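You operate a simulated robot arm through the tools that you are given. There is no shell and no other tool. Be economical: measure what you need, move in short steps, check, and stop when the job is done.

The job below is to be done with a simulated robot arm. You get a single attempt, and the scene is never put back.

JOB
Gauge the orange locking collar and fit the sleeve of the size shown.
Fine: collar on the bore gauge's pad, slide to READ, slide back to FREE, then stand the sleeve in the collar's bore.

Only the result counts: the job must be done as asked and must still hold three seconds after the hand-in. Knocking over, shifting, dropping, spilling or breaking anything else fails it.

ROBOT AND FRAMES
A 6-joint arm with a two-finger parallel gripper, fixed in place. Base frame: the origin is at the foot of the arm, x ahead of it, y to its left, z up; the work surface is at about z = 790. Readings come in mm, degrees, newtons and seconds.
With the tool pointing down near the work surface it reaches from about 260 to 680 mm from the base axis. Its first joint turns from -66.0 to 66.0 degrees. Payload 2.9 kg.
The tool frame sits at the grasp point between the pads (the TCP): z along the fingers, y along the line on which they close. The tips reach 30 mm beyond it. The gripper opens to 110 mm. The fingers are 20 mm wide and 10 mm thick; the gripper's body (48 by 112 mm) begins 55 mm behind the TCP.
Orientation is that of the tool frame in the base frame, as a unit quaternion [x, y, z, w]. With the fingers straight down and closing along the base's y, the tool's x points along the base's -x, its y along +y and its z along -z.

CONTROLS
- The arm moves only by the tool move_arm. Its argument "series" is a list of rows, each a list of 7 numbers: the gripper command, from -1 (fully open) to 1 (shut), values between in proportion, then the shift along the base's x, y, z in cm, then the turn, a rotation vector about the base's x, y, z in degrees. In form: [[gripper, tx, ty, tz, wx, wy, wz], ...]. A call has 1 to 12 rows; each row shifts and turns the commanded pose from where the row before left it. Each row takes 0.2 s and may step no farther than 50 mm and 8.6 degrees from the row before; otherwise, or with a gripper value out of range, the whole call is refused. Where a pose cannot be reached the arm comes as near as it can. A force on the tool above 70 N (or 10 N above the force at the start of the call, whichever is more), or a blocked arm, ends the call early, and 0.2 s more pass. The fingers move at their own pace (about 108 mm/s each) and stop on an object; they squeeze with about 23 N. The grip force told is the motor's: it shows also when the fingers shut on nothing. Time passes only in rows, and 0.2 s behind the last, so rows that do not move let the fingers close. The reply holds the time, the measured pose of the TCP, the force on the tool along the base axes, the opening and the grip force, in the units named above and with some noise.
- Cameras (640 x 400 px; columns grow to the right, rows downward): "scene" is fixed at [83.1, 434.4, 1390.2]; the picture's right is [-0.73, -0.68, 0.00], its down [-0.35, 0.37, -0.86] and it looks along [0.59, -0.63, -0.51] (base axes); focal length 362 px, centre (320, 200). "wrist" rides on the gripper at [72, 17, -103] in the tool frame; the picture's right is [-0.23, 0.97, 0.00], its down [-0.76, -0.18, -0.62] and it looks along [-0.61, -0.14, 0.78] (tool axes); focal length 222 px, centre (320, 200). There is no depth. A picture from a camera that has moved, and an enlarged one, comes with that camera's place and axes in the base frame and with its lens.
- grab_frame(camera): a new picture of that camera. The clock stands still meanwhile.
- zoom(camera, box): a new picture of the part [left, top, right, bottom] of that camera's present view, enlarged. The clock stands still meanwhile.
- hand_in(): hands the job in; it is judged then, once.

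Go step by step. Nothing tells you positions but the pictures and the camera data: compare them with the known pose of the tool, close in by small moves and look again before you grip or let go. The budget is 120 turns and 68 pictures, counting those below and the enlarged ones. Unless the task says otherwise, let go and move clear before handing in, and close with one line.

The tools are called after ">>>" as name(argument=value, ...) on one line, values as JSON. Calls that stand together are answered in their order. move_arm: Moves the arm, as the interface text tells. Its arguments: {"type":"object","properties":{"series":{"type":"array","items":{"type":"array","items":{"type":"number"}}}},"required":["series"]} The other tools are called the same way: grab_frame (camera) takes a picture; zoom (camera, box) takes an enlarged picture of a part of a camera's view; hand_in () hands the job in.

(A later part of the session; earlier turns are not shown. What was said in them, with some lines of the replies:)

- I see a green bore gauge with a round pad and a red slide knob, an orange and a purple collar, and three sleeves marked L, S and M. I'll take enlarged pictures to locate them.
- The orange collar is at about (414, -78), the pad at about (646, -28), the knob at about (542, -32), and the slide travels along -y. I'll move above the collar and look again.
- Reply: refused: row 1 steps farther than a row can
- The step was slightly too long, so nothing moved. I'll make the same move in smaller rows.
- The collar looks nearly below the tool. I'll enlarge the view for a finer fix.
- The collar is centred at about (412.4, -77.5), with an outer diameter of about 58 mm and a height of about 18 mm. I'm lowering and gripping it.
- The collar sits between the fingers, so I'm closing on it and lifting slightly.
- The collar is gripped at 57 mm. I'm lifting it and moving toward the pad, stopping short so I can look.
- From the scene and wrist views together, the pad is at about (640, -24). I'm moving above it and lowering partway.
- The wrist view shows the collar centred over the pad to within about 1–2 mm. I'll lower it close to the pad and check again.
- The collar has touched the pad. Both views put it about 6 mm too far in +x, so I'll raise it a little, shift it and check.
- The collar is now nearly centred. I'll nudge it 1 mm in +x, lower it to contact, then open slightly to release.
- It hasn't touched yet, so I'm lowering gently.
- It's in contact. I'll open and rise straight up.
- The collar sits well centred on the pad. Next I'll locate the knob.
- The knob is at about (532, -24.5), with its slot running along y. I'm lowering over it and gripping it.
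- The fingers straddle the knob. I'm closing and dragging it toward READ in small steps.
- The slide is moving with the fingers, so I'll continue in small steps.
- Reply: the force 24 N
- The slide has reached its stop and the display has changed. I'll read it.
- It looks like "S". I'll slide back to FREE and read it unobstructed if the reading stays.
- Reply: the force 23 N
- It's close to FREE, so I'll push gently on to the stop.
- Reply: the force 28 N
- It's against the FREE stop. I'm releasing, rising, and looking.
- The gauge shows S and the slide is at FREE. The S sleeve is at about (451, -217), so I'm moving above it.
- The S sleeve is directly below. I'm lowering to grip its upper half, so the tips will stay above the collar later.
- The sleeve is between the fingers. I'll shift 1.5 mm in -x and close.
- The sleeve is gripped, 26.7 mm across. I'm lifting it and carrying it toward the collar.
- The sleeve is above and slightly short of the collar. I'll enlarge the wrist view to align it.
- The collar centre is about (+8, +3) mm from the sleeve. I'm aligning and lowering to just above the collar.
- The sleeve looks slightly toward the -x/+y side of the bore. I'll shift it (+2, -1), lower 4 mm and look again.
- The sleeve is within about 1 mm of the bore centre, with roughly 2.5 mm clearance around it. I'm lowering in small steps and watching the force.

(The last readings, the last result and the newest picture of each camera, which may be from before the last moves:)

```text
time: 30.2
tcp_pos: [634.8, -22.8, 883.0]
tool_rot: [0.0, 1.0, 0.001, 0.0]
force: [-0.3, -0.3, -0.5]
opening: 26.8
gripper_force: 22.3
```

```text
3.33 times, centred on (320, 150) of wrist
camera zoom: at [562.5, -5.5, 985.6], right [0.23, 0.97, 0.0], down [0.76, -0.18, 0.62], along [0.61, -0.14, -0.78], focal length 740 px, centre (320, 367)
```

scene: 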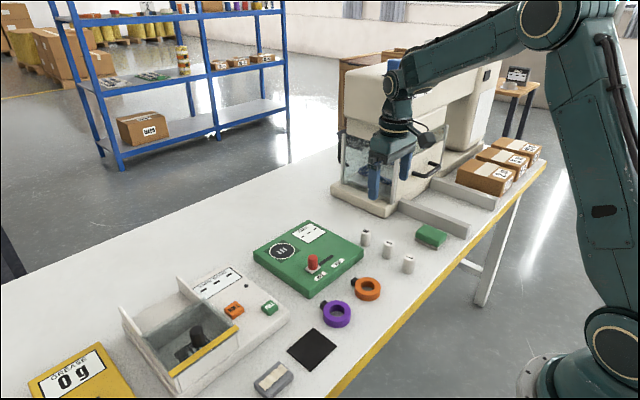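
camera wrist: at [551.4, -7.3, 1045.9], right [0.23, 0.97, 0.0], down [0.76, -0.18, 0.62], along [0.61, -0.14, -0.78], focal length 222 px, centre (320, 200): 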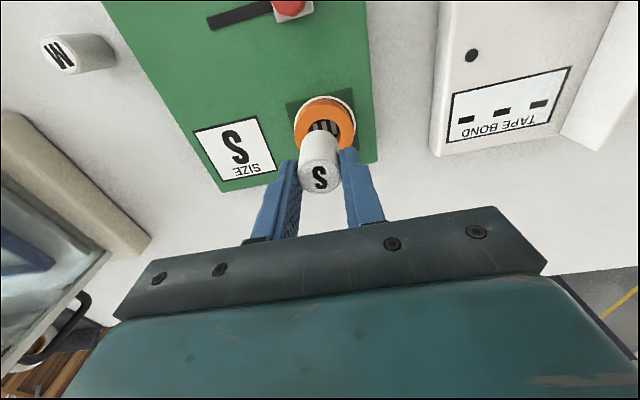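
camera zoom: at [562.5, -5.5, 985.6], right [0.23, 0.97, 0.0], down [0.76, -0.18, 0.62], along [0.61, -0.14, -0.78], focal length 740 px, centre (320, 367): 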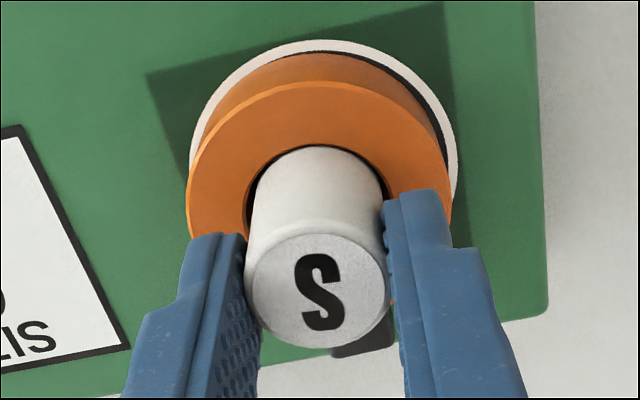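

The sleeve has entered the bore with no contact force. I'm lowering further in 2 mm steps.

>>> move_arm(series=[[1, 0, 0, -0.2, 0, 0, 0], [1, 0, 0, -0.2, 0, 0, 0], [1, 0, 0, -0.2, 0, 0, 0], [1, 0, 0, -0.2, 0, 0, 0], [1, 0, 0, 0, 0, 0, 0]])

>>> zoom(camera="scene", box=[260, 220, 308, 256])

```text
time: 31.4
tcp_pos: [636.4, -22.9, 875.2]
tool_rot: [0.0, 1.0, 0.0, 0.0]
force: [1.4, 0.4, -0.5]
opening: 26.7
gripper_force: 23.2
```

```text
11.11 times, centred on (284, 238) of scene
camera zoom: at [83.1, 434.4, 1390.2], right [-0.73, -0.68, 0.0], down [-0.35, 0.37, -0.86], along [0.59, -0.63, -0.51], focal length 4020 px, centre (720, -222)
```

zoom: 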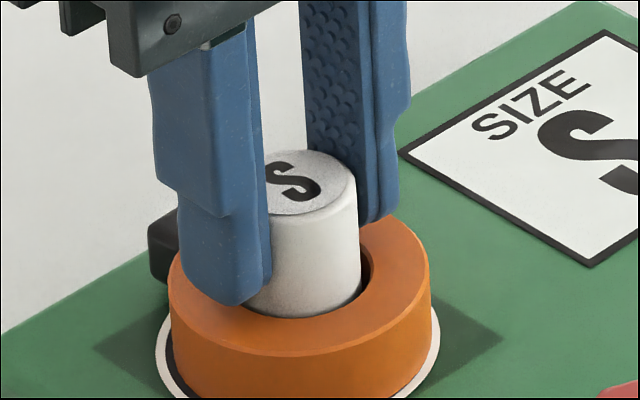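

It needs about 3–4 mm more, so I'll use 1 mm steps.

>>> move_arm(series=[[1, -0.05, 0, -0.1, 0, 0, 0], [1, 0, 0, -0.1, 0, 0, 0], [1, 0, 0, 0, 0, 0, 0]])

```text
time: 32.2
tcp_pos: [633.8, -22.5, 872.7]
tool_rot: [0.0, 1.0, 0.0, 0.0]
force: [-0.3, 0.2, 0.0]
opening: 26.7
gripper_force: 23.4
```

>>> move_arm(series=[[1, 0, 0, -0.1, 0, 0, 0], [1, 0, 0, 0, 0, 0, 0]])

>>> zoom(camera="scene", box=[260, 220, 308, 256])

```text
time: 32.8
tcp_pos: [634.9, -20.6, 872.9]
tool_rot: [0.0, 1.0, 0.0, 0.0]
force: [-0.1, -0.1, 2.3]
opening: 26.8
gripper_force: 23.2
```

```text
11.11 times, centred on (284, 238) of scene
camera zoom: at [83.0, 434.3, 1390.2], right [-0.73, -0.68, 0.0], down [-0.35, 0.37, -0.86], along [0.59, -0.63, -0.51], focal length 4020 px, centre (720, -222)
```

zoom: 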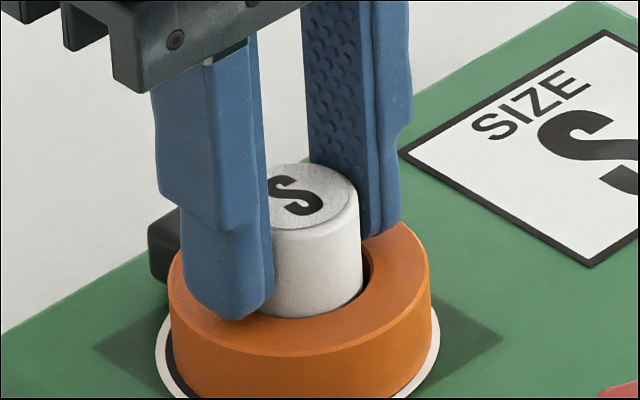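

Contact is beginning. I'll make one more small step to confirm the sleeve is seated.

>>> move_arm(series=[[1, 0, 0, -0.05, 0, 0, 0], [1, 0, 0, 0, 0, 0, 0]])

>>> zoom(camera="wrist", box=[256, 90, 384, 210])

```text
time: 33.4
tcp_pos: [635.1, -21.8, 871.5]
tool_rot: [-0.001, 1.0, 0.0, 0.0]
force: [-3.1, 0.4, 9.0]
opening: 26.6
gripper_force: 23.3
```

```text
3.33 times, centred on (320, 150) of wrist
camera zoom: at [562.7, -4.8, 974.9], right [0.23, 0.97, 0.0], down [0.76, -0.18, 0.62], along [0.61, -0.14, -0.78], focal length 740 px, centre (320, 367)
```

zoom: 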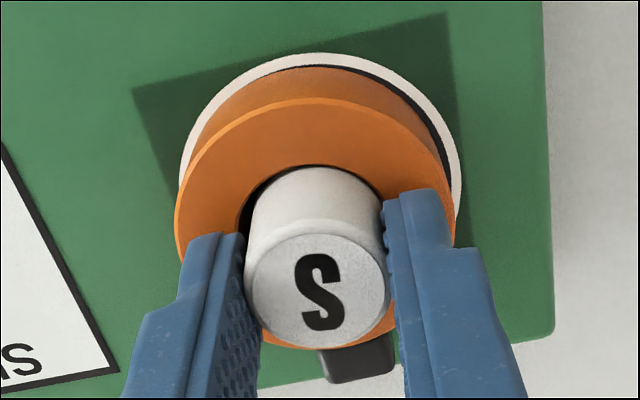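

The sleeve is seated at the expected height of 871.5. I'm relieving the pressure, opening and rising straight up.

>>> move_arm(series=[[1, 0, 0, 0.07, 0, 0, 0], [0.45, 0, 0, 0, 0, 0, 0], [0.2, 0, 0, 0, 0, 0, 0], [0.2, 0, 0, 0, 0, 0, 0], [0.2, 0, 0, 2, 0, 0, 0], [0.2, 0, 0, 4, 0, 0, 0], [0.2, 0, 0, 4, 0, 0, 0], [0.2, -4, -2, 0, 0, 0, 0], [0.2, -4, -2, 0, 0, 0, 0], [0.2, -4, -2, 0, 0, 0, 0], [0.2, 0, 0, 0, 0, 0, 0]])

>>> grab_frame(camera="scene")

>>> zoom(camera="scene", box=[240, 210, 336, 280])

```text
time: 35.8
tcp_pos: [514.5, -82.8, 970.0]
tool_rot: [0.0, 1.0, 0.0, 0.001]
force: [0.3, -0.1, -0.7]
opening: 44.2
gripper_force: 0.0
```

```text
19 pictures are left
```

scene: 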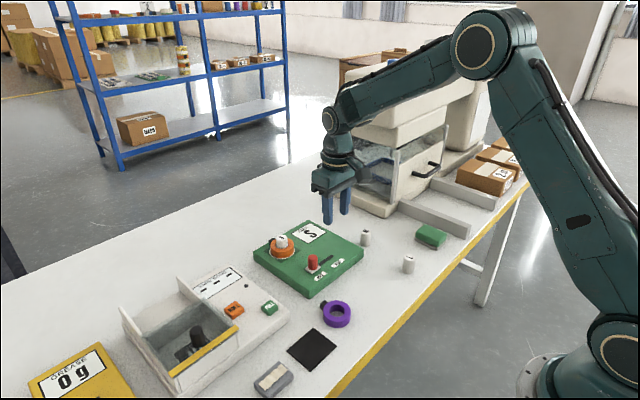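

```text
5.71 times, centred on (288, 245) of scene
camera zoom: at [83.0, 434.3, 1390.2], right [-0.73, -0.68, 0.0], down [-0.35, 0.37, -0.86], along [0.59, -0.63, -0.51], focal length 2067 px, centre (503, -57)
```

zoom: 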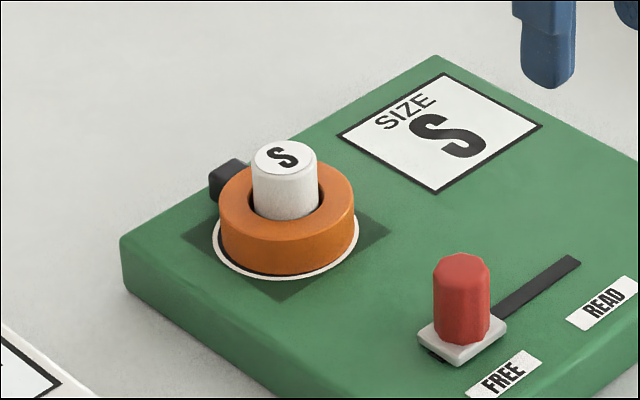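

The S sleeve stands in the orange collar on the pad, the slide is back at FREE, and nothing else has moved. I'm handing in.

>>> hand_in()

```text
The job is handed in.
```

The orange collar gauged as size S, the slide is back at FREE, and the S sleeve is standing in the collar's bore on the pad; the job is handed in.
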